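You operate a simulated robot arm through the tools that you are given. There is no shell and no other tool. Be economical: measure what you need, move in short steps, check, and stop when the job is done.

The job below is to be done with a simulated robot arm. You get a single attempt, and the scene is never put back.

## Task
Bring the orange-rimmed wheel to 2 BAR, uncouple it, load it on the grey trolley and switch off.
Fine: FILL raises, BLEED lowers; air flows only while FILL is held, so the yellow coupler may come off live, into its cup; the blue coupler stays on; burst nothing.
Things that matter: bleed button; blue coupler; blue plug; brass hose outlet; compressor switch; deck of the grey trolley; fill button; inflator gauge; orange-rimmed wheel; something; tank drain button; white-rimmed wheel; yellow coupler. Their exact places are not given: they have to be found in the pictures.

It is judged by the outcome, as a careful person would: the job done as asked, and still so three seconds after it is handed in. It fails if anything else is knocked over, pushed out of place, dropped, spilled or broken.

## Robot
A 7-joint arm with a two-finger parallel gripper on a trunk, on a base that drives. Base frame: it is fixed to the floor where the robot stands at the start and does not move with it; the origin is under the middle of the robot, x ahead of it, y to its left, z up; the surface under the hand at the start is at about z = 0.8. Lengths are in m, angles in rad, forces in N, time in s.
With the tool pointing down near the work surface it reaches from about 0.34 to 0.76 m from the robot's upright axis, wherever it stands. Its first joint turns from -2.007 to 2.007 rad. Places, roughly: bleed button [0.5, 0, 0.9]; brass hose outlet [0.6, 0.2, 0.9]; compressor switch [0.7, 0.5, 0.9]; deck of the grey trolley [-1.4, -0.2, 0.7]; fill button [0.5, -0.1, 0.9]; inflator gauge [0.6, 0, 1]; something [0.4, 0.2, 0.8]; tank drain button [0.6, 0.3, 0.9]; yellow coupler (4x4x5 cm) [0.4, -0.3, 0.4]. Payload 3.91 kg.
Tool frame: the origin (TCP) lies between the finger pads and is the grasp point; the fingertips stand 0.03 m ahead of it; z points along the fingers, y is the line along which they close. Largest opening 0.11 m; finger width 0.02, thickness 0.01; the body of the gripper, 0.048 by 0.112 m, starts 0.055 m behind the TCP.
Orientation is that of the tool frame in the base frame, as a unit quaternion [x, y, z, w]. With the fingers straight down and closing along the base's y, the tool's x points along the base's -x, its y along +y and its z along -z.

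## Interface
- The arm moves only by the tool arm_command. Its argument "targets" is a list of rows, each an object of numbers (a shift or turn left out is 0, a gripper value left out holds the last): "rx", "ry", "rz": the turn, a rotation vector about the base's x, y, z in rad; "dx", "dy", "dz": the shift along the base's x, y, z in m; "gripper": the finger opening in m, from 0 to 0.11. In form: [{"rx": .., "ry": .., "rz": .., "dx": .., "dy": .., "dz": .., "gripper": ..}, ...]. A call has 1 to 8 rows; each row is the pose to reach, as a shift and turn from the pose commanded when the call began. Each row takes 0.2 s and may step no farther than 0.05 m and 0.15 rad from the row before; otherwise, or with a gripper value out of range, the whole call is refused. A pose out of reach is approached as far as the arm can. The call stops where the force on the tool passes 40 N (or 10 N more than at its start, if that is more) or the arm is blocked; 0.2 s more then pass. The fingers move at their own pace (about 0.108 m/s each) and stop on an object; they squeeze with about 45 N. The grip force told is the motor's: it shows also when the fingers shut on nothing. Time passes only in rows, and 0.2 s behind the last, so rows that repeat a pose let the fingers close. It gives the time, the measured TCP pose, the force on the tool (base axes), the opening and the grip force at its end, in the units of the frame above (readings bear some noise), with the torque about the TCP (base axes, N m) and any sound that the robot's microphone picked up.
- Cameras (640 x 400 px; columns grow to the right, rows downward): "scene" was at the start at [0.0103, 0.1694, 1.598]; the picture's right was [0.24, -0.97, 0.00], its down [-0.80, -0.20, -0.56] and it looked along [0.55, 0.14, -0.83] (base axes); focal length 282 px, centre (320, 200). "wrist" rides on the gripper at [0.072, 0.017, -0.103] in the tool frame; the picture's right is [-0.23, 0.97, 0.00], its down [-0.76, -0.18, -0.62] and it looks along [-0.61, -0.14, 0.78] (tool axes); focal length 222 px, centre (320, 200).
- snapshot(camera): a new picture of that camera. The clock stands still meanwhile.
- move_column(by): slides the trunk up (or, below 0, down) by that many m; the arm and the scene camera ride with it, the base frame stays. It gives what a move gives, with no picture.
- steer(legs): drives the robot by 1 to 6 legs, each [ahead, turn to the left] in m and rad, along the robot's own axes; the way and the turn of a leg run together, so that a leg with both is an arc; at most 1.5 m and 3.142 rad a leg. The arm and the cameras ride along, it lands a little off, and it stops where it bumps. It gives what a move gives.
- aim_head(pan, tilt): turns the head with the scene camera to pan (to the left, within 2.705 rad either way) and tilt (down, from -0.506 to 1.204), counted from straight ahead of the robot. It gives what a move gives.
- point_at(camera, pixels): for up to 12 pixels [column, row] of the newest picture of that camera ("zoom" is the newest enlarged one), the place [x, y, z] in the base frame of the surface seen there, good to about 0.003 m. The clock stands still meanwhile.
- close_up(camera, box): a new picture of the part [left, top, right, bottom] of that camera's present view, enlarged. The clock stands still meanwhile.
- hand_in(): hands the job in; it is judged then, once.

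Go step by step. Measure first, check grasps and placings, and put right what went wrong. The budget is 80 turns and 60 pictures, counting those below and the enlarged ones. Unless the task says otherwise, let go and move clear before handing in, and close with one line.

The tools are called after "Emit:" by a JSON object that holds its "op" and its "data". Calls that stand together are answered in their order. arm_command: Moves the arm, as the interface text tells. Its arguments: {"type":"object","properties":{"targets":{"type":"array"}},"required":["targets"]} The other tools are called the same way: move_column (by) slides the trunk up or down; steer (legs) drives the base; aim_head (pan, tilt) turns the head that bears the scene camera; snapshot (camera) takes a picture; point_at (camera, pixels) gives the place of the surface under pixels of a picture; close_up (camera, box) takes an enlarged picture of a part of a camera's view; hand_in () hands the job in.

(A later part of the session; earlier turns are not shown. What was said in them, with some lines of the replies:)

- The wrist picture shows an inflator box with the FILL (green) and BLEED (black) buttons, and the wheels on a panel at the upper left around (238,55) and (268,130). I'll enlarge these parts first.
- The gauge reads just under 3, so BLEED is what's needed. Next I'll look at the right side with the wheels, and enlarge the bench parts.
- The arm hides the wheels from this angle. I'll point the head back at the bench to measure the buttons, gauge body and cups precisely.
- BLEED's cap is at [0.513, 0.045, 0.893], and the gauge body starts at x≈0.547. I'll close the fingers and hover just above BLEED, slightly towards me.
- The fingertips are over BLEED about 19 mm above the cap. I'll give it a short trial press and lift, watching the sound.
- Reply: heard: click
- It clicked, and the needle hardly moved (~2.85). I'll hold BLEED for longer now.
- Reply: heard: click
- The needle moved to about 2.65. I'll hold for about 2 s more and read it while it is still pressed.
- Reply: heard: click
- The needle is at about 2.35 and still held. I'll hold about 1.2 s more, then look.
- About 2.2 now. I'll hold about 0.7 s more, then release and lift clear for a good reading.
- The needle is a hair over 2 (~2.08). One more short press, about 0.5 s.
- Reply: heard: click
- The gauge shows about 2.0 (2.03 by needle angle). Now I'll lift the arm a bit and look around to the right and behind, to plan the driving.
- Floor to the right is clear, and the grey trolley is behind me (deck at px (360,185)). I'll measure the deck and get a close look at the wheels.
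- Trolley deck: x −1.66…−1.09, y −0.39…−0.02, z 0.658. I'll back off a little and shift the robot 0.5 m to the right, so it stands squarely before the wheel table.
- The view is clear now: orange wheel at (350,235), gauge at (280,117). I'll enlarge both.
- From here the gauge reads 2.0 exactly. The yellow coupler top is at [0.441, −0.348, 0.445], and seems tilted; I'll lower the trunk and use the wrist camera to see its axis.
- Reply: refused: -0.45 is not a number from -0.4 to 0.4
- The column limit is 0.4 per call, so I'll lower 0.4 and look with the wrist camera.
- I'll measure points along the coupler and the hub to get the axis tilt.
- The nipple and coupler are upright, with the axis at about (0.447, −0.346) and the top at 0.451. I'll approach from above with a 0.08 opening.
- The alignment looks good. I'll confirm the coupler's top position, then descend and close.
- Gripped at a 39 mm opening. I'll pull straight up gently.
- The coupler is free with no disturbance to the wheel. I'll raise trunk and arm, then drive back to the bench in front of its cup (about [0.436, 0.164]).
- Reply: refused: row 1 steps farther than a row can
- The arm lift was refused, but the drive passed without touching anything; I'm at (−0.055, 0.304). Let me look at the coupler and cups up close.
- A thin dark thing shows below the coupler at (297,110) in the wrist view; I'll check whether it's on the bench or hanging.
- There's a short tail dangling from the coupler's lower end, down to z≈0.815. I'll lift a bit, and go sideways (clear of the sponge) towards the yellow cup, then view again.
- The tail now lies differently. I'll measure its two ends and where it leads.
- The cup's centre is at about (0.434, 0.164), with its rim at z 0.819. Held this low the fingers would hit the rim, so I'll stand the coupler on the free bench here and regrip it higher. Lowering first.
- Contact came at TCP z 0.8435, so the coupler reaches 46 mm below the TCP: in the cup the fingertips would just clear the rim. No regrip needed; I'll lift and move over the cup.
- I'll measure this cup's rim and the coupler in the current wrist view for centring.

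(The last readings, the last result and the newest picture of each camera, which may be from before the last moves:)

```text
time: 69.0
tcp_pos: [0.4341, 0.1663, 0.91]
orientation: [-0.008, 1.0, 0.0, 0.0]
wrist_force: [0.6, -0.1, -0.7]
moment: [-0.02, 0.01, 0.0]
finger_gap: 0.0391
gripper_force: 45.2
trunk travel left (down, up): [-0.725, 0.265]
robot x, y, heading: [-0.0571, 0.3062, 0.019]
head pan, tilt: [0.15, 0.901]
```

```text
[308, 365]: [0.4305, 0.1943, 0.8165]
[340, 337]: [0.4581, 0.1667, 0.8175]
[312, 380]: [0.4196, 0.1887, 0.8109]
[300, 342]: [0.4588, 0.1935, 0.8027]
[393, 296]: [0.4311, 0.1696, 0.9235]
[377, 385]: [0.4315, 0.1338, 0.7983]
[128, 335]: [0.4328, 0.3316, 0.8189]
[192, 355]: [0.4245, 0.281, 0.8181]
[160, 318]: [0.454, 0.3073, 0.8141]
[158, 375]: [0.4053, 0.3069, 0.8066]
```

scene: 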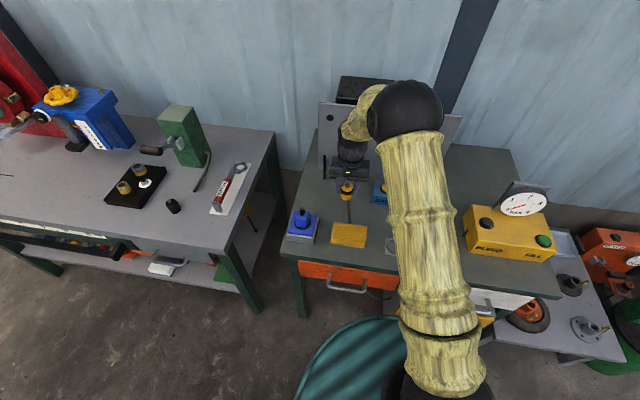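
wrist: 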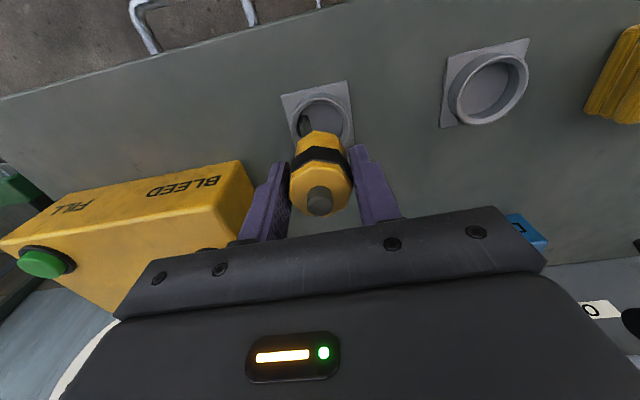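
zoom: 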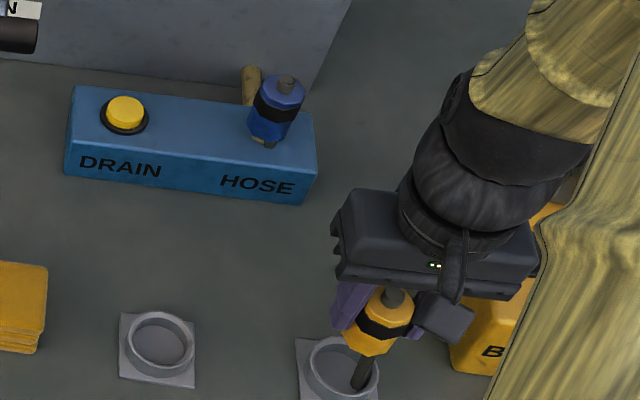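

The cup plate centre is (0.4315, 0.167) and the coupler axis at about (0.430, 0.1685): within 2 mm. Lowering it in.

Emit:
{"op": "arm_command", "data": {"targets": [{"dx": 0.001, "dy": -0.001, "dz": -0.02}, {"dx": 0.001, "dy": -0.001, "dz": -0.035}, {"dx": 0.001, "dy": -0.001, "dz": -0.045}, {"dx": 0.001, "dy": -0.001, "dz": -0.052}, {"dx": 0.001, "dy": -0.001, "dz": -0.056}]}}

Emit:
{"op": "close_up", "data": {"camera": "wrist", "box": [240, 70, 400, 230]}}

Emit:
{"op": "close_up", "data": {"camera": "scene", "box": [400, 190, 500, 265]}}

```text
time: 70.2
tcp_pos: [0.437, 0.1658, 0.8613]
orientation: [-0.009, 1.0, -0.002, 0.004]
wrist_force: [-10.4, 4.5, 25.4]
moment: [-0.07, 0.09, 0.04]
finger_gap: 0.0387
gripper_force: 44.8
trunk travel left (down, up): [-0.725, 0.265]
robot x, y, heading: [-0.0569, 0.3046, 0.02]
head pan, tilt: [0.15, 0.901]
stopped in row 5: the force on the tool passed its limit at 49 N (the readings are from after the stop); the commanded pose is now the measured one
```

```text
2.50 times, centred on (320, 150) of wrist
```

zoom: 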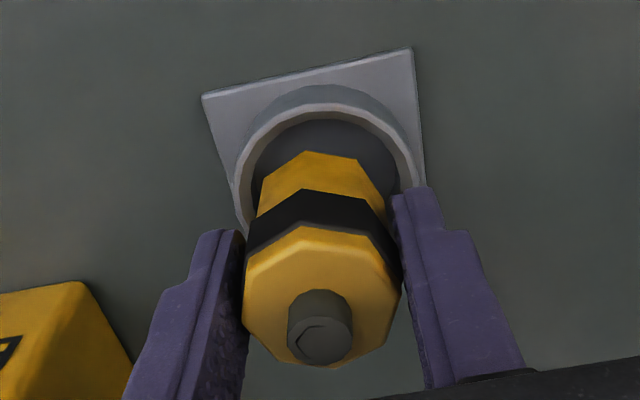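

```text
5.33 times, centred on (450, 228) of scene
```

zoom: 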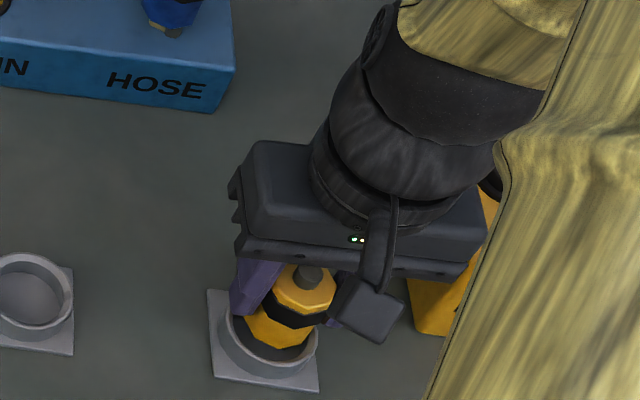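

It met the far (+x) rim: force −10 N in x, and the wrist view shows the gap on the near side. I'll lift 1 cm, shift −4 mm in x and +1.5 mm in y, and lower again.

Emit:
{"op": "arm_command", "data": {"targets": [{"dz": 0.01}, {"dx": -0.005, "dy": 0.0015, "dz": 0.01}, {"dx": -0.005, "dy": 0.0015, "dz": 0.0}, {"dx": -0.005, "dy": 0.0015, "dz": -0.005}, {"dx": -0.005, "dy": 0.0015, "dz": -0.008}]}}

Emit:
{"op": "close_up", "data": {"camera": "wrist", "box": [240, 70, 400, 230]}}

```text
time: 71.4
tcp_pos: [0.4328, 0.166, 0.8505]
orientation: [-0.009, 1.0, -0.001, 0.004]
wrist_force: [-1.1, -0.6, 4.4]
moment: [0.11, 0.05, -0.01]
finger_gap: 0.0389
gripper_force: 44.8
trunk travel left (down, up): [-0.725, 0.265]
robot x, y, heading: [-0.0549, 0.3, 0.016]
head pan, tilt: [0.15, 0.901]
```

```text
2.50 times, centred on (320, 150) of wrist
```

zoom: 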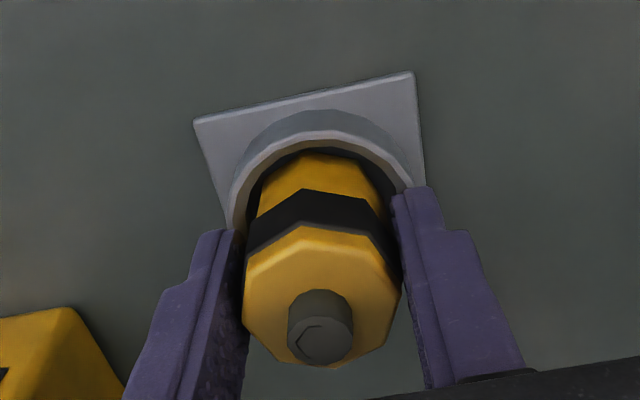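

It's seated at z 0.8505 with a light contact. I'll release and rise straight up.

Emit:
{"op": "arm_command", "data": {"targets": [{"gripper": 0.07}, {"gripper": 0.07}, {"dz": 0.04}, {"dz": 0.09}, {"dz": 0.135}, {"dz": 0.18}]}}

Emit:
{"op": "snapshot", "data": {"camera": "wrist"}}

Emit:
{"op": "snapshot", "data": {"camera": "scene"}}

```text
time: 72.8
tcp_pos: [0.4316, 0.1662, 1.0305]
orientation: [-0.01, 1.0, -0.001, 0.004]
wrist_force: [0.0, 0.3, -0.7]
moment: [0.01, 0.0, 0.01]
finger_gap: 0.07
gripper_force: 0.0
trunk travel left (down, up): [-0.725, 0.265]
robot x, y, heading: [-0.0551, 0.303, 0.016]
head pan, tilt: [0.15, 0.901]
```

```text
17 pictures are left
```

wrist: 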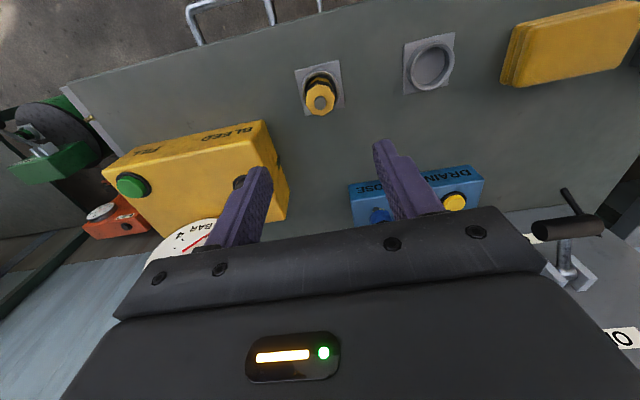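

```text
16 pictures are left
```

scene: 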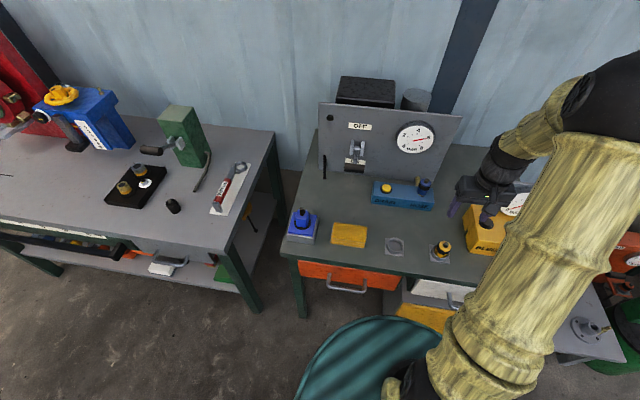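

The coupler stands in its cup. Now the compressor switch: its handle is down at ON (356,161). I'll enlarge and measure it.

Emit:
{"op": "close_up", "data": {"camera": "scene", "box": [310, 100, 410, 185]}}

Emit:
{"op": "point_at", "data": {"camera": "scene", "pixels": [[349, 161], [356, 162], [363, 163], [357, 147], [357, 155], [360, 127], [340, 115], [340, 150]]}}

Emit:
{"op": "point_at", "data": {"camera": "wrist", "pixels": [[536, 231], [568, 228], [600, 225], [569, 193], [568, 262], [565, 245]]}}

```text
4.71 times, centred on (360, 142) of scene
```

zoom: 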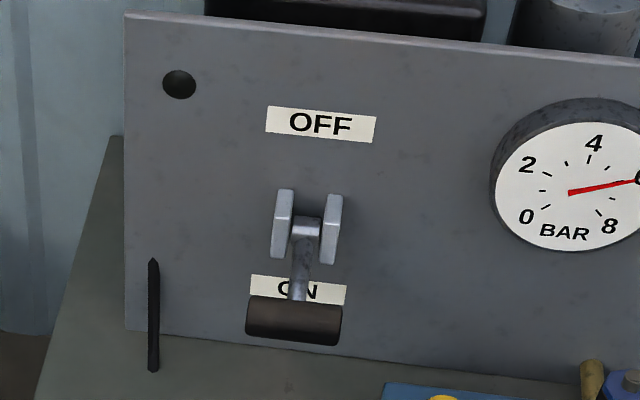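

```text
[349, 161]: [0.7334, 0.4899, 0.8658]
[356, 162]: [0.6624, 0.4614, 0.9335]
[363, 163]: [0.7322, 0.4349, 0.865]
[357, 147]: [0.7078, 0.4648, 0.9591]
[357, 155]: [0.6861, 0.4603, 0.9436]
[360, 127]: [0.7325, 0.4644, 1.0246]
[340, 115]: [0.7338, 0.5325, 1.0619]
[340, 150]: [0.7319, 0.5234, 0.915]
```

```text
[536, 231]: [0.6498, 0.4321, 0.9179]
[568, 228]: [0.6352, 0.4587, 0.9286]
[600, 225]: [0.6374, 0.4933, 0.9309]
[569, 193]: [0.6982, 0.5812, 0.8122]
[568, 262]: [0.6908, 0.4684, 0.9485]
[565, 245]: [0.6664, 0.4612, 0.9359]
```

The lever's pivot is at about (0.708, 0.463, 0.965); the black bar at (0.645, 0.4627, 0.922) runs 61 mm along y. I'll grip the bar by its ends from above and swing it up. First, drive 6 cm closer.

Emit:
{"op": "steer", "data": {"legs": [[0.06, 0]]}}

Emit:
{"op": "arm_command", "data": {"targets": [{"dx": 0.018, "dy": 0.04, "gripper": 0.095}, {"dx": 0.036, "dy": 0.08, "gripper": 0.095}, {"dx": 0.054, "dy": 0.12, "gripper": 0.095}, {"dx": 0.072, "dy": 0.16}, {"dx": 0.09, "dy": 0.2}, {"dx": 0.108, "dy": 0.24}, {"dx": 0.12, "dy": 0.28}, {"dx": 0.13, "dy": 0.296}]}}

Emit:
{"op": "snapshot", "data": {"camera": "wrist"}}

```text
time: 73.8
tcp_pos: [0.4938, 0.1671, 1.0302]
orientation: [-0.009, 1.0, -0.002, 0.002]
wrist_force: [-0.4, 0.2, 0.4]
moment: [0.01, 0.03, 0.04]
finger_gap: 0.0698
gripper_force: 0.0
trunk travel left (down, up): [-0.725, 0.265]
robot x, y, heading: [0.0028, 0.3036, 0.016]
head pan, tilt: [0.15, 0.901]
```

```text
time: 75.6
tcp_pos: [0.6224, 0.4656, 1.0307]
orientation: [-0.009, 1.0, -0.001, 0.003]
wrist_force: [-0.3, 0.3, -0.5]
moment: [0.02, 0.01, -0.02]
finger_gap: 0.095
gripper_force: 0.0
trunk travel left (down, up): [-0.725, 0.265]
robot x, y, heading: [0.0027, 0.305, 0.018]
head pan, tilt: [0.15, 0.901]
```

```text
14 pictures are left
```

wrist: 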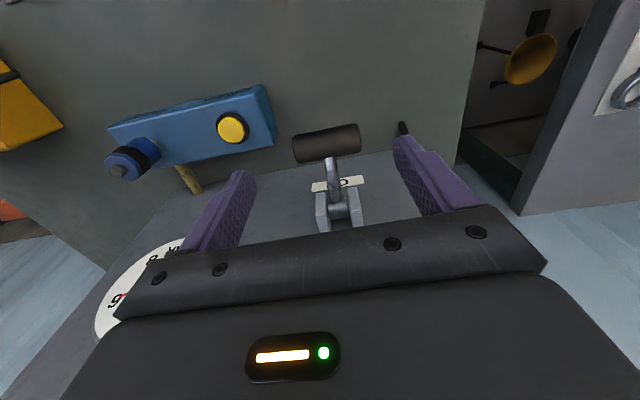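

Emit:
{"op": "point_at", "data": {"camera": "wrist", "pixels": [[300, 147], [327, 142], [356, 137], [327, 152], [333, 170], [322, 210], [355, 205], [407, 130]]}}

```text
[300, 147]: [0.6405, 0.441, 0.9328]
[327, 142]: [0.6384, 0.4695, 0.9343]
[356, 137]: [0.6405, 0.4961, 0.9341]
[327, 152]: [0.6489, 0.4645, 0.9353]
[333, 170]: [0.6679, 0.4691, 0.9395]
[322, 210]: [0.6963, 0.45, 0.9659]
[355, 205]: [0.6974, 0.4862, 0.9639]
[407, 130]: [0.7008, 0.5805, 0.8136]
```

The bar centre is at (0.645, 0.467, 0.924). Descending around it and closing.

Emit:
{"op": "arm_command", "data": {"targets": [{"dx": 0.011, "dy": 0.001, "dz": -0.03}, {"dx": 0.021, "dy": 0.001, "dz": -0.07}, {"dx": 0.022, "dy": 0.001, "dz": -0.105}, {"dx": 0.022, "dy": 0.001, "dz": -0.105, "gripper": 0.055}, {"dx": 0.022, "dy": 0.001, "dz": -0.105, "gripper": 0.055}]}}

```text
time: 76.8
tcp_pos: [0.6436, 0.4675, 0.9272]
orientation: [-0.01, 1.0, 0.0, 0.003]
wrist_force: [2.4, 15.4, -3.1]
moment: [0.84, 0.19, -0.31]
finger_gap: 0.0682
gripper_force: 44.8
trunk travel left (down, up): [-0.725, 0.265]
robot x, y, heading: [0.0054, 0.3037, 0.019]
head pan, tilt: [0.15, 0.901]
```

Gripped at 68 mm. I'll swing it up along the arc about the pivot.

Emit:
{"op": "arm_command", "data": {"targets": [{"dx": -0.005, "dy": 0.002, "dz": 0.01}, {"dx": -0.009, "dy": 0.002, "dz": 0.02}, {"dx": -0.011, "dy": 0.002, "dz": 0.038}, {"dx": -0.009, "dy": 0.002, "dz": 0.056}, {"dx": -0.001, "dy": 0.002, "dz": 0.075}, {"dx": 0.004, "dy": 0.002, "dz": 0.081}]}}

Emit:
{"op": "close_up", "data": {"camera": "scene", "box": [270, 70, 430, 180]}}

```text
time: 78.2
tcp_pos: [0.6425, 0.4673, 0.9976]
orientation: [-0.009, 1.0, -0.002, -0.005]
wrist_force: [1.1, 3.6, -12.2]
moment: [-0.85, -1.4, -0.85]
finger_gap: 0.068
gripper_force: 45.2
trunk travel left (down, up): [-0.725, 0.265]
robot x, y, heading: [0.0077, 0.303, 0.021]
head pan, tilt: [0.15, 0.901]
stopped in row 6: the force on the tool passed its limit at 46 N (the readings are from after the stop); the commanded pose is now the measured one
```

```text
3.64 times, centred on (350, 125) of scene
```

zoom: 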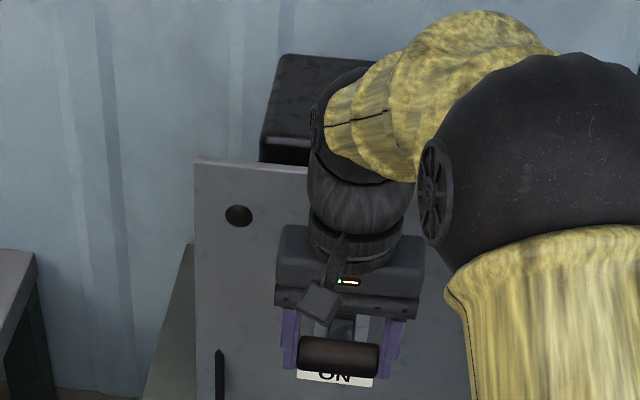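

The bar reached the upper stop (z ≈ 1.0). I'll open, rise clear, back away a bit, and check that it stays.

Emit:
{"op": "arm_command", "data": {"targets": [{"gripper": 0.1}, {"gripper": 0.1}, {"dz": 0.04}, {"dz": 0.08}, {"dz": 0.1, "dx": -0.04}, {"dz": 0.1, "dx": -0.085}, {"dz": 0.1, "dx": -0.13}, {"dz": 0.1, "dx": -0.13, "dy": -0.045}]}}

Emit:
{"op": "snapshot", "data": {"camera": "scene"}}

```text
time: 80.0
tcp_pos: [0.5157, 0.4207, 1.0969]
orientation: [-0.008, 1.0, -0.002, -0.005]
wrist_force: [-0.4, -0.3, -0.3]
moment: [0.01, -0.04, 0.04]
finger_gap: 0.1001
gripper_force: 0.1
trunk travel left (down, up): [-0.725, 0.265]
robot x, y, heading: [0.0027, 0.3021, 0.017]
head pan, tilt: [0.15, 0.901]
```

```text
12 pictures are left
```

scene: 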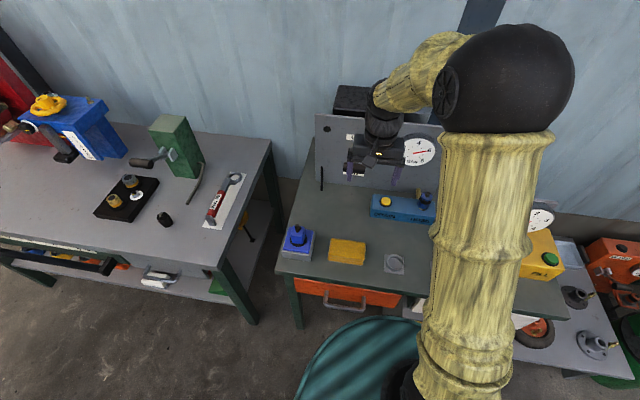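

The hand hides the lever here; I'll check it from the next standpoint. Driving back to the wheel table.

Emit:
{"op": "steer", "data": {"legs": [[-0.13, 0], [0, -1.588], [0.82, 0], [0, 1.571]]}}

Emit:
{"op": "aim_head", "data": {"pan": 0.25, "tilt": 1.0}}

Emit:
{"op": "snapshot", "data": {"camera": "scene"}}

```text
time: 97.5
tcp_pos: [0.4027, -0.3943, 1.0967]
orientation: [-0.045, 0.999, -0.002, -0.004]
wrist_force: [0.3, 0.3, -0.1]
moment: [0.01, 0.0, 0.01]
finger_gap: 0.1
gripper_force: 0.1
trunk travel left (down, up): [-0.725, 0.265]
robot x, y, heading: [-0.0981, -0.5522, 0.09]
head pan, tilt: [0.15, 0.901]
```

```text
time: 98.1
tcp_pos: [0.4029, -0.3934, 1.096]
orientation: [-0.045, 0.999, -0.001, -0.004]
wrist_force: [-0.1, -0.5, -0.3]
moment: [0.01, 0.02, 0.02]
finger_gap: 0.1
gripper_force: 0.2
trunk travel left (down, up): [-0.725, 0.265]
robot x, y, heading: [-0.0997, -0.5466, 0.091]
head pan, tilt: [0.25, 1.0]
```

```text
11 pictures are left
```

scene: 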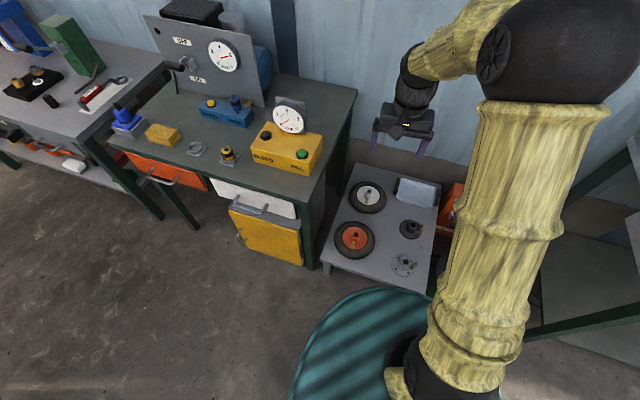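

The lever seems to stick up near (178,62), and I'm at (−0.10, −0.547), heading 0.09. I'll check the switch zoomed, then lower the trunk over the wheel.

Emit:
{"op": "close_up", "data": {"camera": "scene", "box": [140, 15, 260, 110]}}

Emit:
{"op": "arm_command", "data": {"targets": [{"rz": -0.09, "gripper": 0.08}, {"rz": -0.09, "dy": 0.02, "gripper": 0.08}]}}

Emit:
{"op": "move_column", "data": {"by": -0.4}}

Emit:
{"op": "snapshot", "data": {"camera": "wrist"}}

```text
4.21 times, centred on (200, 62) of scene
```

zoom: 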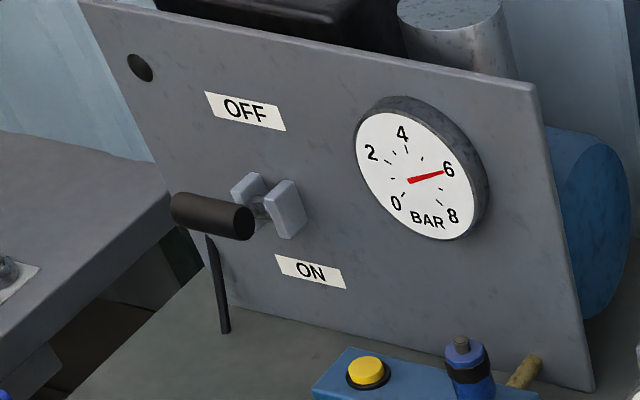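

```text
time: 98.7
tcp_pos: [0.4032, -0.3749, 1.0957]
orientation: [0.001, 1.0, -0.002, -0.005]
wrist_force: [-0.1, 0.7, 0.8]
moment: [-0.02, -0.01, 0.0]
finger_gap: 0.0798
gripper_force: 0.0
trunk travel left (down, up): [-0.725, 0.265]
robot x, y, heading: [-0.097, -0.5449, 0.089]
head pan, tilt: [0.25, 1.0]
```

```text
time: 102.6
tcp_pos: [0.4026, -0.3751, 0.696]
orientation: [0.0, 1.0, -0.003, -0.004]
wrist_force: [0.0, 0.6, -0.7]
moment: [0.02, -0.03, 0.01]
finger_gap: 0.0798
gripper_force: 0.1
trunk travel left (down, up): [-0.325, 0.665]
robot x, y, heading: [-0.1008, -0.5474, 0.087]
head pan, tilt: [0.25, 1.0]
```

```text
9 pictures are left
```

wrist: 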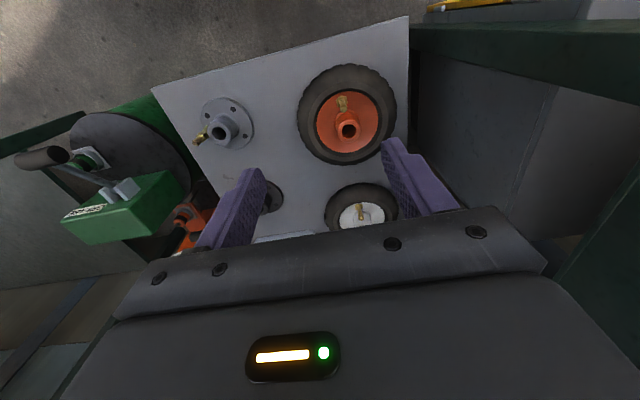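

The lever seems to be about halfway, not fully at OFF. I'll measure it on that picture, along with the hub on the wrist view.

Emit:
{"op": "point_at", "data": {"camera": "zoom", "pixels": [[180, 200], [212, 206], [245, 212], [236, 232], [258, 205], [288, 200], [240, 110]]}}

Emit:
{"op": "point_at", "data": {"camera": "wrist", "pixels": [[347, 130], [338, 128], [358, 127], [347, 121], [347, 139], [302, 115], [394, 105], [345, 68], [346, 160], [343, 98], [348, 150], [320, 125]]}}

```text
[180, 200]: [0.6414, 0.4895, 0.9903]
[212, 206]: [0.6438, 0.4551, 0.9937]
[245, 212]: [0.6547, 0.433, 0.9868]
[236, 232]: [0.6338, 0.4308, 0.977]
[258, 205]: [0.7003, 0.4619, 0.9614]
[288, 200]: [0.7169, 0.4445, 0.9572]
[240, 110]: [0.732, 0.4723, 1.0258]
```

```text
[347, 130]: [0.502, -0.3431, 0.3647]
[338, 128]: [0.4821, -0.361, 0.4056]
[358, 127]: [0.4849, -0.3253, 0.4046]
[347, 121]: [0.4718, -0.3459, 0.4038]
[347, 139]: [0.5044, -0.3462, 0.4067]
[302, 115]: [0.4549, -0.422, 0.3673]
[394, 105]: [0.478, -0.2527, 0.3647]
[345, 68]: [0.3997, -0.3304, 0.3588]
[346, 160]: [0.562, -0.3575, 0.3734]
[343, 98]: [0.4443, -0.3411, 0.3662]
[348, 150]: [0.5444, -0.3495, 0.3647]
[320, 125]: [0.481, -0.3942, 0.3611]
```

Lever angle is only about +20°, so I'll push it fully up later. The hub centre is (0.487, −0.343), top 0.405, outer Ø≈42 mm. I'll take the wheel first, descending onto the hub.

Emit:
{"op": "arm_command", "data": {"targets": [{"dx": 0.03, "dy": 0.011, "dz": -0.03, "rz": 0}, {"dx": 0.06, "dy": 0.022, "dz": -0.06}, {"dx": 0.0845, "dy": 0.032, "dz": -0.09}, {"dx": 0.0845, "dy": 0.032, "dz": -0.135}, {"dx": 0.0845, "dy": 0.032, "dz": -0.18}, {"dx": 0.0845, "dy": 0.032, "dz": -0.22}]}}

Emit:
{"op": "snapshot", "data": {"camera": "wrist"}}

Emit:
{"op": "point_at", "data": {"camera": "wrist", "pixels": [[320, 160], [333, 148], [333, 175], [345, 160], [320, 120], [333, 162]]}}

```text
time: 104.0
tcp_pos: [0.4894, -0.3453, 0.4767]
orientation: [-0.001, 1.0, -0.001, -0.005]
wrist_force: [0.4, 0.3, -0.7]
moment: [-0.05, -0.02, 0.02]
finger_gap: 0.08
gripper_force: 0.0
trunk travel left (down, up): [-0.325, 0.665]
robot x, y, heading: [-0.0983, -0.5485, 0.09]
head pan, tilt: [0.25, 1.0]
```

```text
8 pictures are left
```

wrist: 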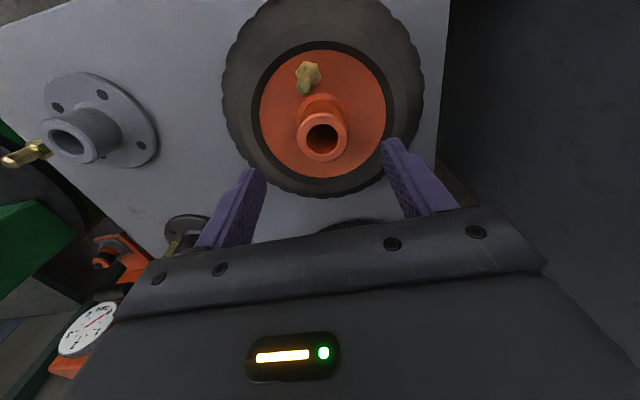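

```text
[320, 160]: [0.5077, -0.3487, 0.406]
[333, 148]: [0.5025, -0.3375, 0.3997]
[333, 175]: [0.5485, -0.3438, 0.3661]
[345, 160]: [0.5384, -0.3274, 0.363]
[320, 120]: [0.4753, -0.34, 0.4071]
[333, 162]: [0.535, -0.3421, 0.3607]
```

The TCP sits right over the hub. Descending and closing on it.

Emit:
{"op": "arm_command", "data": {"targets": [{"dz": -0.04}, {"dz": -0.07}, {"dz": -0.079}, {"dz": -0.079, "gripper": 0}, {"dz": -0.079, "gripper": 0}, {"dz": -0.079, "gripper": 0}]}}

```text
time: 104.8
tcp_pos: [0.4872, -0.3427, 0.4048]
orientation: [-0.001, 1.0, -0.002, -0.001]
wrist_force: [0.8, -2.7, 18.3]
moment: [0.02, 0.02, 0.28]
finger_gap: 0.0435
gripper_force: 12.5
trunk travel left (down, up): [-0.325, 0.665]
robot x, y, heading: [-0.0976, -0.5477, 0.087]
head pan, tilt: [0.25, 1.0]
stopped in row 4: the force on the tool passed its limit at 48 N (the readings are from after the stop); the commanded pose is now the measured one
```

The tips touched the hub's foot while closing. I'll raise 6 mm and close again.

Emit:
{"op": "arm_command", "data": {"targets": [{"dz": 0.007}, {"dz": 0.007, "gripper": 0}, {"dz": 0.007, "gripper": 0}, {"dz": 0.007, "gripper": 0}]}}

```text
time: 105.8
tcp_pos: [0.4852, -0.3394, 0.4058]
orientation: [-0.002, 1.0, -0.002, -0.009]
wrist_force: [-0.1, 0.6, -0.4]
moment: [0.04, 0.04, 0.0]
finger_gap: 0.0437
gripper_force: 45.1
trunk travel left (down, up): [-0.325, 0.665]
robot x, y, heading: [-0.0981, -0.5478, 0.09]
head pan, tilt: [0.25, 1.0]
```

Firm grip at 43.7 mm. Lifting gently.

Emit:
{"op": "arm_command", "data": {"targets": [{"dz": 0.015}, {"dz": 0.04}, {"dz": 0.08}, {"dz": 0.12}, {"dz": 0.16}, {"dz": 0.16}]}}

Emit:
{"op": "snapshot", "data": {"camera": "wrist"}}

```text
time: 107.2
tcp_pos: [0.4881, -0.3409, 0.5675]
orientation: [-0.001, 1.0, -0.002, -0.006]
wrist_force: [0.1, -0.5, -19.3]
moment: [0.02, 0.02, -0.02]
finger_gap: 0.0438
gripper_force: 44.9
trunk travel left (down, up): [-0.325, 0.665]
robot x, y, heading: [-0.0991, -0.5462, 0.09]
head pan, tilt: [0.25, 1.0]
```

```text
7 pictures are left
```

wrist: 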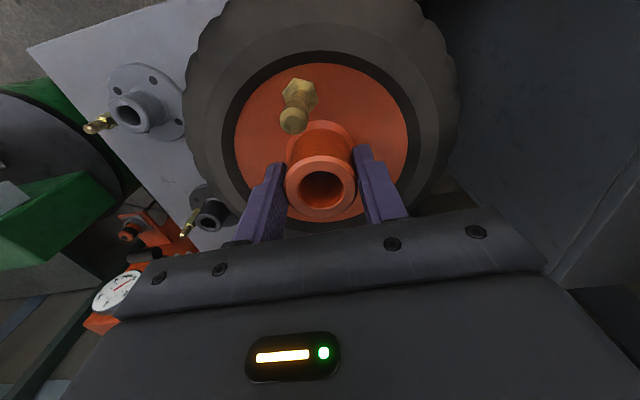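

The wheel is held level (19 N, balanced on the hub). I'll shift away from the bench, raise it, then back out and drive round to the grey trolley.

Emit:
{"op": "arm_command", "data": {"targets": [{"dy": -0.03, "dx": -0.02}, {"dy": -0.06, "dx": -0.04}, {"dy": -0.06, "dx": -0.04, "dz": 0.04}, {"dy": -0.06, "dx": -0.04, "dz": 0.08}]}}

Emit:
{"op": "move_column", "data": {"by": 0.4}}

Emit:
{"op": "steer", "data": {"legs": [[-0.3, 0]]}}

```text
time: 108.2
tcp_pos: [0.4476, -0.4021, 0.6475]
orientation: [-0.001, 1.0, -0.002, -0.006]
wrist_force: [0.2, 0.9, -21.0]
moment: [0.01, 0.08, 0.04]
finger_gap: 0.0435
gripper_force: 44.9
trunk travel left (down, up): [-0.325, 0.665]
robot x, y, heading: [-0.0957, -0.5471, 0.091]
head pan, tilt: [0.25, 1.0]
```

```text
time: 112.0
tcp_pos: [0.4477, -0.4009, 1.0475]
orientation: [-0.001, 1.0, -0.002, -0.005]
wrist_force: [0.3, 0.1, -20.2]
moment: [-0.01, 0.04, -0.02]
finger_gap: 0.0437
gripper_force: 45.2
trunk travel left (down, up): [-0.725, 0.265]
robot x, y, heading: [-0.0998, -0.5482, 0.093]
head pan, tilt: [0.25, 1.0]
```

```text
time: 114.3
tcp_pos: [0.1462, -0.4292, 1.047]
orientation: [-0.002, 1.0, -0.002, -0.006]
wrist_force: [-0.7, -0.5, -20.0]
moment: [0.04, 0.02, 0.0]
finger_gap: 0.0435
gripper_force: 45.0
trunk travel left (down, up): [-0.725, 0.265]
robot x, y, heading: [-0.4027, -0.5729, 0.096]
head pan, tilt: [0.25, 1.0]
```

Next: turn, drive to about (−0.66, −0.2), and face the trolley.

Emit:
{"op": "steer", "data": {"legs": [[0, 2.084], [0.455, 0], [0, 0.8]]}}

Emit:
{"op": "aim_head", "data": {"pan": 0.1, "tilt": 0.95}}

Emit:
{"op": "snapshot", "data": {"camera": "scene"}}

```text
time: 127.7
tcp_pos: [-1.2302, -0.1958, 1.0463]
orientation: [0.99, -0.138, 0.006, 0.0]
wrist_force: [-0.9, -0.3, -20.2]
moment: [-0.06, -0.01, 0.0]
finger_gap: 0.0436
gripper_force: 44.7
trunk travel left (down, up): [-0.725, 0.265]
robot x, y, heading: [-0.6658, -0.2061, 2.951]
head pan, tilt: [0.25, 1.0]
```

```text
time: 128.3
tcp_pos: [-1.2303, -0.1937, 1.0465]
orientation: [0.99, -0.138, 0.006, -0.002]
wrist_force: [-0.7, 0.1, -20.6]
moment: [-0.05, -0.02, 0.01]
finger_gap: 0.0435
gripper_force: 45.1
trunk travel left (down, up): [-0.725, 0.265]
robot x, y, heading: [-0.6639, -0.2042, 2.95]
head pan, tilt: [0.099, 0.949]
```

```text
6 pictures are left
```

scene: 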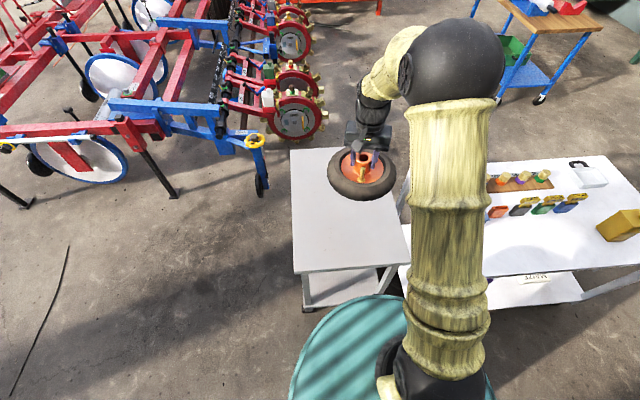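

Let me verify the deck's edges from here before lowering.

Emit:
{"op": "point_at", "data": {"camera": "scene", "pixels": [[296, 268], [402, 260], [294, 155], [330, 230], [340, 165]]}}

```text
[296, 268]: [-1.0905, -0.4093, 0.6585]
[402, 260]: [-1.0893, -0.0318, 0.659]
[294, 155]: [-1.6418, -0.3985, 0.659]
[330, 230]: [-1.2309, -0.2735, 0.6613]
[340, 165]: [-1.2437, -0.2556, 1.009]
```

Deck is as before (z 0.659, y −0.41…−0.03). I'll lower the wheel to just above it at (−1.30, −0.215).

Emit:
{"op": "arm_command", "data": {"targets": [{"dx": -0.03, "dy": -0.01, "dz": -0.03}, {"dx": -0.06, "dy": -0.02, "dz": -0.06}, {"dx": -0.07, "dy": -0.021, "dz": -0.1}, {"dx": -0.07, "dy": -0.021, "dz": -0.145}, {"dx": -0.07, "dy": -0.021, "dz": -0.19}, {"dx": -0.07, "dy": -0.021, "dz": -0.23}, {"dx": -0.07, "dy": -0.021, "dz": -0.265}, {"dx": -0.07, "dy": -0.021, "dz": -0.285}]}}

Emit:
{"op": "arm_command", "data": {"targets": [{"dz": -0.008}, {"dz": -0.013}, {"dz": -0.017}]}}

```text
time: 130.2
tcp_pos: [-1.2997, -0.216, 0.7596]
orientation: [0.99, -0.138, 0.007, -0.001]
wrist_force: [0.2, 0.5, -19.3]
moment: [0.0, -0.01, 0.01]
finger_gap: 0.0435
gripper_force: 45.1
trunk travel left (down, up): [-0.725, 0.265]
robot x, y, heading: [-0.6675, -0.2046, 2.951]
head pan, tilt: [0.099, 0.949]
```

```text
time: 130.9
tcp_pos: [-1.2985, -0.2181, 0.7453]
orientation: [0.99, -0.139, 0.006, -0.001]
wrist_force: [3.3, 1.0, -5.2]
moment: [-1.34, -0.79, 0.36]
finger_gap: 0.0434
gripper_force: 45.4
trunk travel left (down, up): [-0.725, 0.265]
robot x, y, heading: [-0.6648, -0.2046, 2.951]
head pan, tilt: [0.099, 0.949]
```

The wheel is resting on the deck (load has dropped from 20 to 5 N). I'll open and rise clear.

Emit:
{"op": "arm_command", "data": {"targets": [{"dz": -0.002}, {"dz": -0.002, "gripper": 0.08}, {"dz": -0.002, "gripper": 0.08}, {"dz": 0.04}, {"dz": 0.09}, {"dz": 0.14}, {"dz": 0.19}, {"dz": 0.24}]}}

Emit:
{"op": "arm_command", "data": {"targets": [{"dz": 0.05, "gripper": 0}, {"dz": 0.1, "gripper": 0}, {"dz": 0.11, "dx": 0.045}, {"dz": 0.11, "dx": 0.09}]}}

Emit:
{"op": "close_up", "data": {"camera": "scene", "box": [260, 90, 460, 290]}}

```text
time: 132.8
tcp_pos: [-1.294, -0.2185, 0.9872]
orientation: [0.99, -0.138, 0.006, -0.001]
wrist_force: [-0.7, -0.5, 0.2]
moment: [0.01, -0.02, -0.01]
finger_gap: 0.0799
gripper_force: 0.0
trunk travel left (down, up): [-0.725, 0.265]
robot x, y, heading: [-0.6641, -0.2028, 2.949]
head pan, tilt: [0.099, 0.949]
```

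```text
time: 133.8
tcp_pos: [-1.2111, -0.2165, 1.0996]
orientation: [0.99, -0.139, 0.005, 0.0]
wrist_force: [0.0, 0.2, 0.9]
moment: [0.01, 0.0, 0.03]
finger_gap: 0.0
gripper_force: 37.7
trunk travel left (down, up): [-0.725, 0.265]
robot x, y, heading: [-0.6649, -0.2066, 2.952]
head pan, tilt: [0.099, 0.949]
```

```text
2.00 times, centred on (360, 190) of scene
```

zoom: 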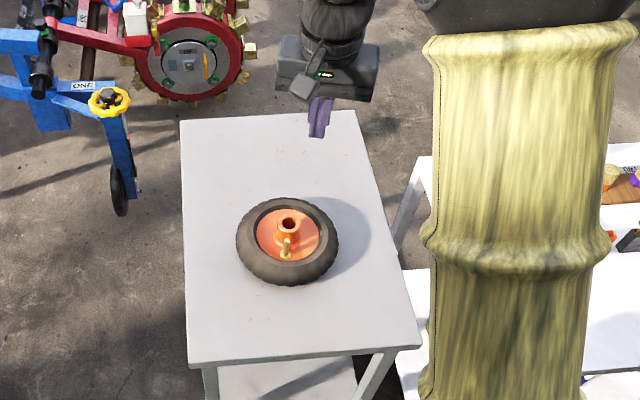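

The wheel sits well on the deck. Now back to the compressor switch to make sure that it's fully at OFF.

Emit:
{"op": "steer", "data": {"legs": [[0, -2.192], [0.736, 0], [0, -0.758], [0.13, 0]]}}

Emit:
{"op": "aim_head", "data": {"pan": 0.2, "tilt": 0.8}}

```text
time: 140.3
tcp_pos: [-0.4674, 0.3053, 1.0997]
orientation: [-0.437, 0.899, -0.004, -0.004]
wrist_force: [0.3, 0.6, 0.2]
moment: [0.04, 0.0, 0.0]
finger_gap: 0.0
gripper_force: 37.9
trunk travel left (down, up): [-0.725, 0.265]
robot x, y, heading: [-0.6631, -0.2094, 0.992]
head pan, tilt: [0.099, 0.949]
stopped in leg 1: the robot was blocked; the commanded pose is now the measured one
```

```text
time: 141.1
tcp_pos: [-0.4675, 0.3051, 1.0999]
orientation: [-0.437, 0.899, -0.003, -0.004]
wrist_force: [-1.2, 0.1, 0.5]
moment: [0.04, -0.02, -0.01]
finger_gap: 0.0
gripper_force: 37.4
trunk travel left (down, up): [-0.725, 0.265]
robot x, y, heading: [-0.6653, -0.2029, 0.993]
head pan, tilt: [0.201, 0.799]
```

The turn was blocked at heading 0.99: something behind me touched. I'll look back toward the trolley before moving.

Emit:
{"op": "aim_head", "data": {"pan": 2.4, "tilt": 0.95}}

Emit:
{"op": "snapshot", "data": {"camera": "scene"}}

```text
time: 143.1
tcp_pos: [-0.4666, 0.3058, 1.0988]
orientation: [-0.437, 0.899, -0.004, -0.003]
wrist_force: [0.2, 1.0, 1.1]
moment: [0.0, 0.0, 0.01]
finger_gap: 0.0
gripper_force: 37.9
trunk travel left (down, up): [-0.725, 0.265]
robot x, y, heading: [-0.6656, -0.2024, 0.99]
head pan, tilt: [2.4, 0.949]
```

```text
4 pictures are left
```

scene: 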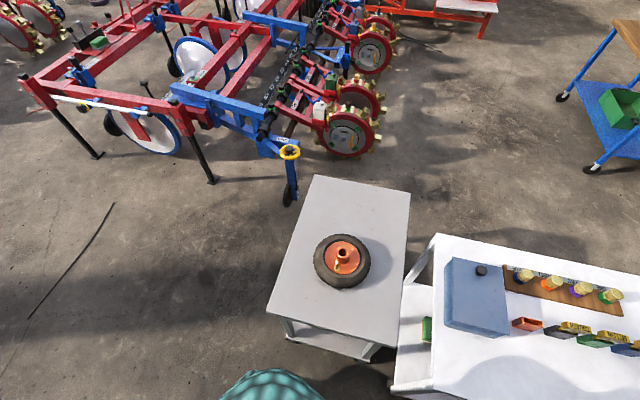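

Emit:
{"op": "point_at", "data": {"camera": "scene", "pixels": [[270, 308], [393, 342], [318, 180], [407, 195], [342, 255], [437, 237], [440, 385]]}}

```text
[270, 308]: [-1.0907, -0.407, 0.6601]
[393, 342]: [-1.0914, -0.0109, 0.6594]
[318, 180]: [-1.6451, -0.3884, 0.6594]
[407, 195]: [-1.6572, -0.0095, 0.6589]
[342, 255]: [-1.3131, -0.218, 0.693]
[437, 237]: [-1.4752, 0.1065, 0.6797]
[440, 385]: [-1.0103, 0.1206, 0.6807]
```

The trolley and wheel are exactly where they were (corners unchanged). I'll drive ahead first to gain room, then go on to the switch.

Emit:
{"op": "steer", "data": {"legs": [[0.4, 0]]}}

Emit:
{"op": "steer", "data": {"legs": [[0, -0.5], [0.36, 0], [0, -0.49], [0.13, 0]]}}

Emit:
{"op": "aim_head", "data": {"pan": 0.2, "tilt": 0.8}}

```text
time: 145.9
tcp_pos: [-0.2545, 0.6333, 1.0987]
orientation: [-0.437, 0.899, -0.004, -0.004]
wrist_force: [0.3, 0.3, 0.2]
moment: [0.0, 0.0, -0.01]
finger_gap: 0.0
gripper_force: 37.9
trunk travel left (down, up): [-0.725, 0.265]
robot x, y, heading: [-0.4518, 0.1221, 1.001]
head pan, tilt: [2.4, 0.949]
```

```text
time: 153.4
tcp_pos: [0.528, 0.4077, 1.0982]
orientation: [0.042, 0.999, -0.001, -0.006]
wrist_force: [0.2, 0.0, 0.0]
moment: [0.02, 0.04, -0.04]
finger_gap: 0.0
gripper_force: 37.8
trunk travel left (down, up): [-0.725, 0.265]
robot x, y, heading: [-0.0073, 0.2892, 0.008]
head pan, tilt: [2.4, 0.949]
```

```text
time: 155.5
tcp_pos: [0.5274, 0.4072, 1.0996]
orientation: [0.04, 0.999, -0.001, -0.005]
wrist_force: [0.3, 0.2, 0.4]
moment: [0.03, -0.01, 0.0]
finger_gap: 0.0
gripper_force: 37.4
trunk travel left (down, up): [-0.725, 0.265]
robot x, y, heading: [-0.0078, 0.2877, 0.009]
head pan, tilt: [0.201, 0.799]
```

I'm in front of the switch. One wrist picture to measure the lever.

Emit:
{"op": "arm_command", "data": {"targets": [{"rz": 0.08, "gripper": 0.1}, {"rz": 0.08, "dy": 0.02, "gripper": 0.1}]}}

Emit:
{"op": "close_up", "data": {"camera": "wrist", "box": [220, 60, 500, 235]}}

```text
time: 156.1
tcp_pos: [0.5285, 0.4263, 1.1005]
orientation: [-0.001, 1.0, -0.002, -0.005]
wrist_force: [0.2, 0.7, -0.7]
moment: [-0.01, 0.02, 0.0]
finger_gap: 0.0998
gripper_force: 0.1
trunk travel left (down, up): [-0.725, 0.265]
robot x, y, heading: [-0.0095, 0.2906, 0.008]
head pan, tilt: [0.201, 0.799]
```

```text
2.29 times, centred on (360, 148) of wrist
```

zoom: 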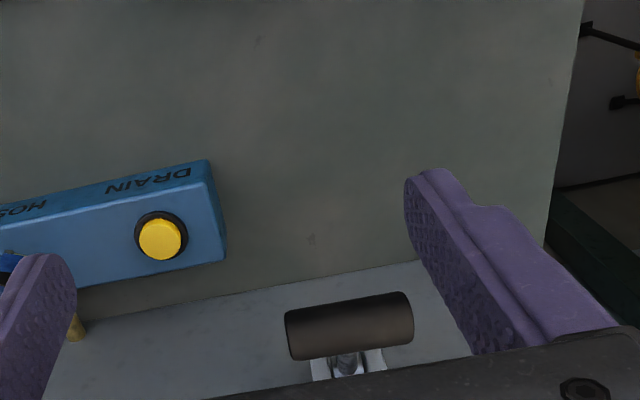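

Emit:
{"op": "point_at", "data": {"camera": "zoom", "pixels": [[295, 330], [350, 305], [350, 325], [350, 345], [405, 315], [347, 368], [320, 368], [378, 360]]}}

```text
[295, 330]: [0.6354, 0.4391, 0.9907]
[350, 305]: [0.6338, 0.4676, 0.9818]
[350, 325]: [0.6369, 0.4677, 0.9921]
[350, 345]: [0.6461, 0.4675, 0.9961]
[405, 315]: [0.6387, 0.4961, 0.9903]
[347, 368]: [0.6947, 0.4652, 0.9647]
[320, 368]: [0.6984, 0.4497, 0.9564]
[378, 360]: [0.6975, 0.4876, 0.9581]
```

The bar centre is now at z 0.983 against 0.922 at ON, with the same x (0.647): that is symmetric about the pivot (0.9525), so it's at its OFF stop, which fits the earlier hard stop. One last overview before handing in.

Emit:
{"op": "arm_command", "data": {"targets": [{"dz": 0.03, "dx": -0.03}, {"dz": 0.06, "dx": -0.06}, {"dz": 0.06, "dx": -0.06, "dy": -0.045}, {"dz": 0.06, "dx": -0.06, "dy": -0.09}, {"dz": 0.06, "dx": -0.06, "dy": -0.135}]}}

Emit:
{"op": "snapshot", "data": {"camera": "scene"}}

```text
time: 157.3
tcp_pos: [0.4699, 0.2904, 1.1624]
orientation: [0.0, 1.0, 0.0, -0.006]
wrist_force: [-0.4, 0.0, -0.1]
moment: [0.0, -0.02, 0.01]
finger_gap: 0.1
gripper_force: 0.1
trunk travel left (down, up): [-0.725, 0.265]
robot x, y, heading: [-0.0063, 0.2891, 0.006]
head pan, tilt: [0.201, 0.799]
```

```text
2 pictures are left
```

scene: 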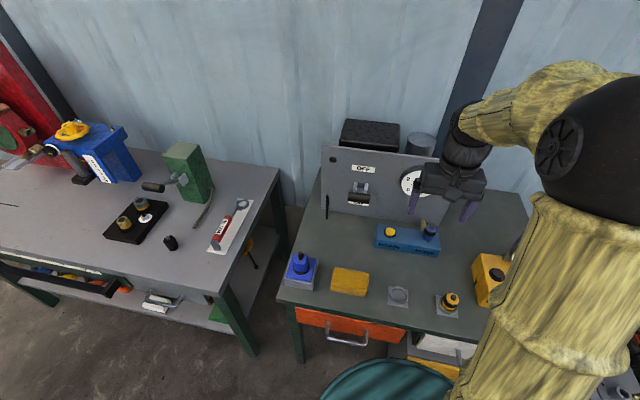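

Everything on the bench is in place: lever up, yellow coupler in its cup, blue coupler still on, and the gripper clear. Handing in.

Emit:
{"op": "hand_in", "data": {}}

```text
The job is handed in.
```

The orange-rimmed wheel was bled to 2 BAR and uncoupled. It is on the grey trolley, with the yellow coupler in its cup and the blue coupler still on. I moved the compressor lever up to its stop at OFF, but heard no click and confirmed it only by measuring its position. While leaving the trolley, one turn was blocked by something I could not identify; the trolley and wheel had not moved.
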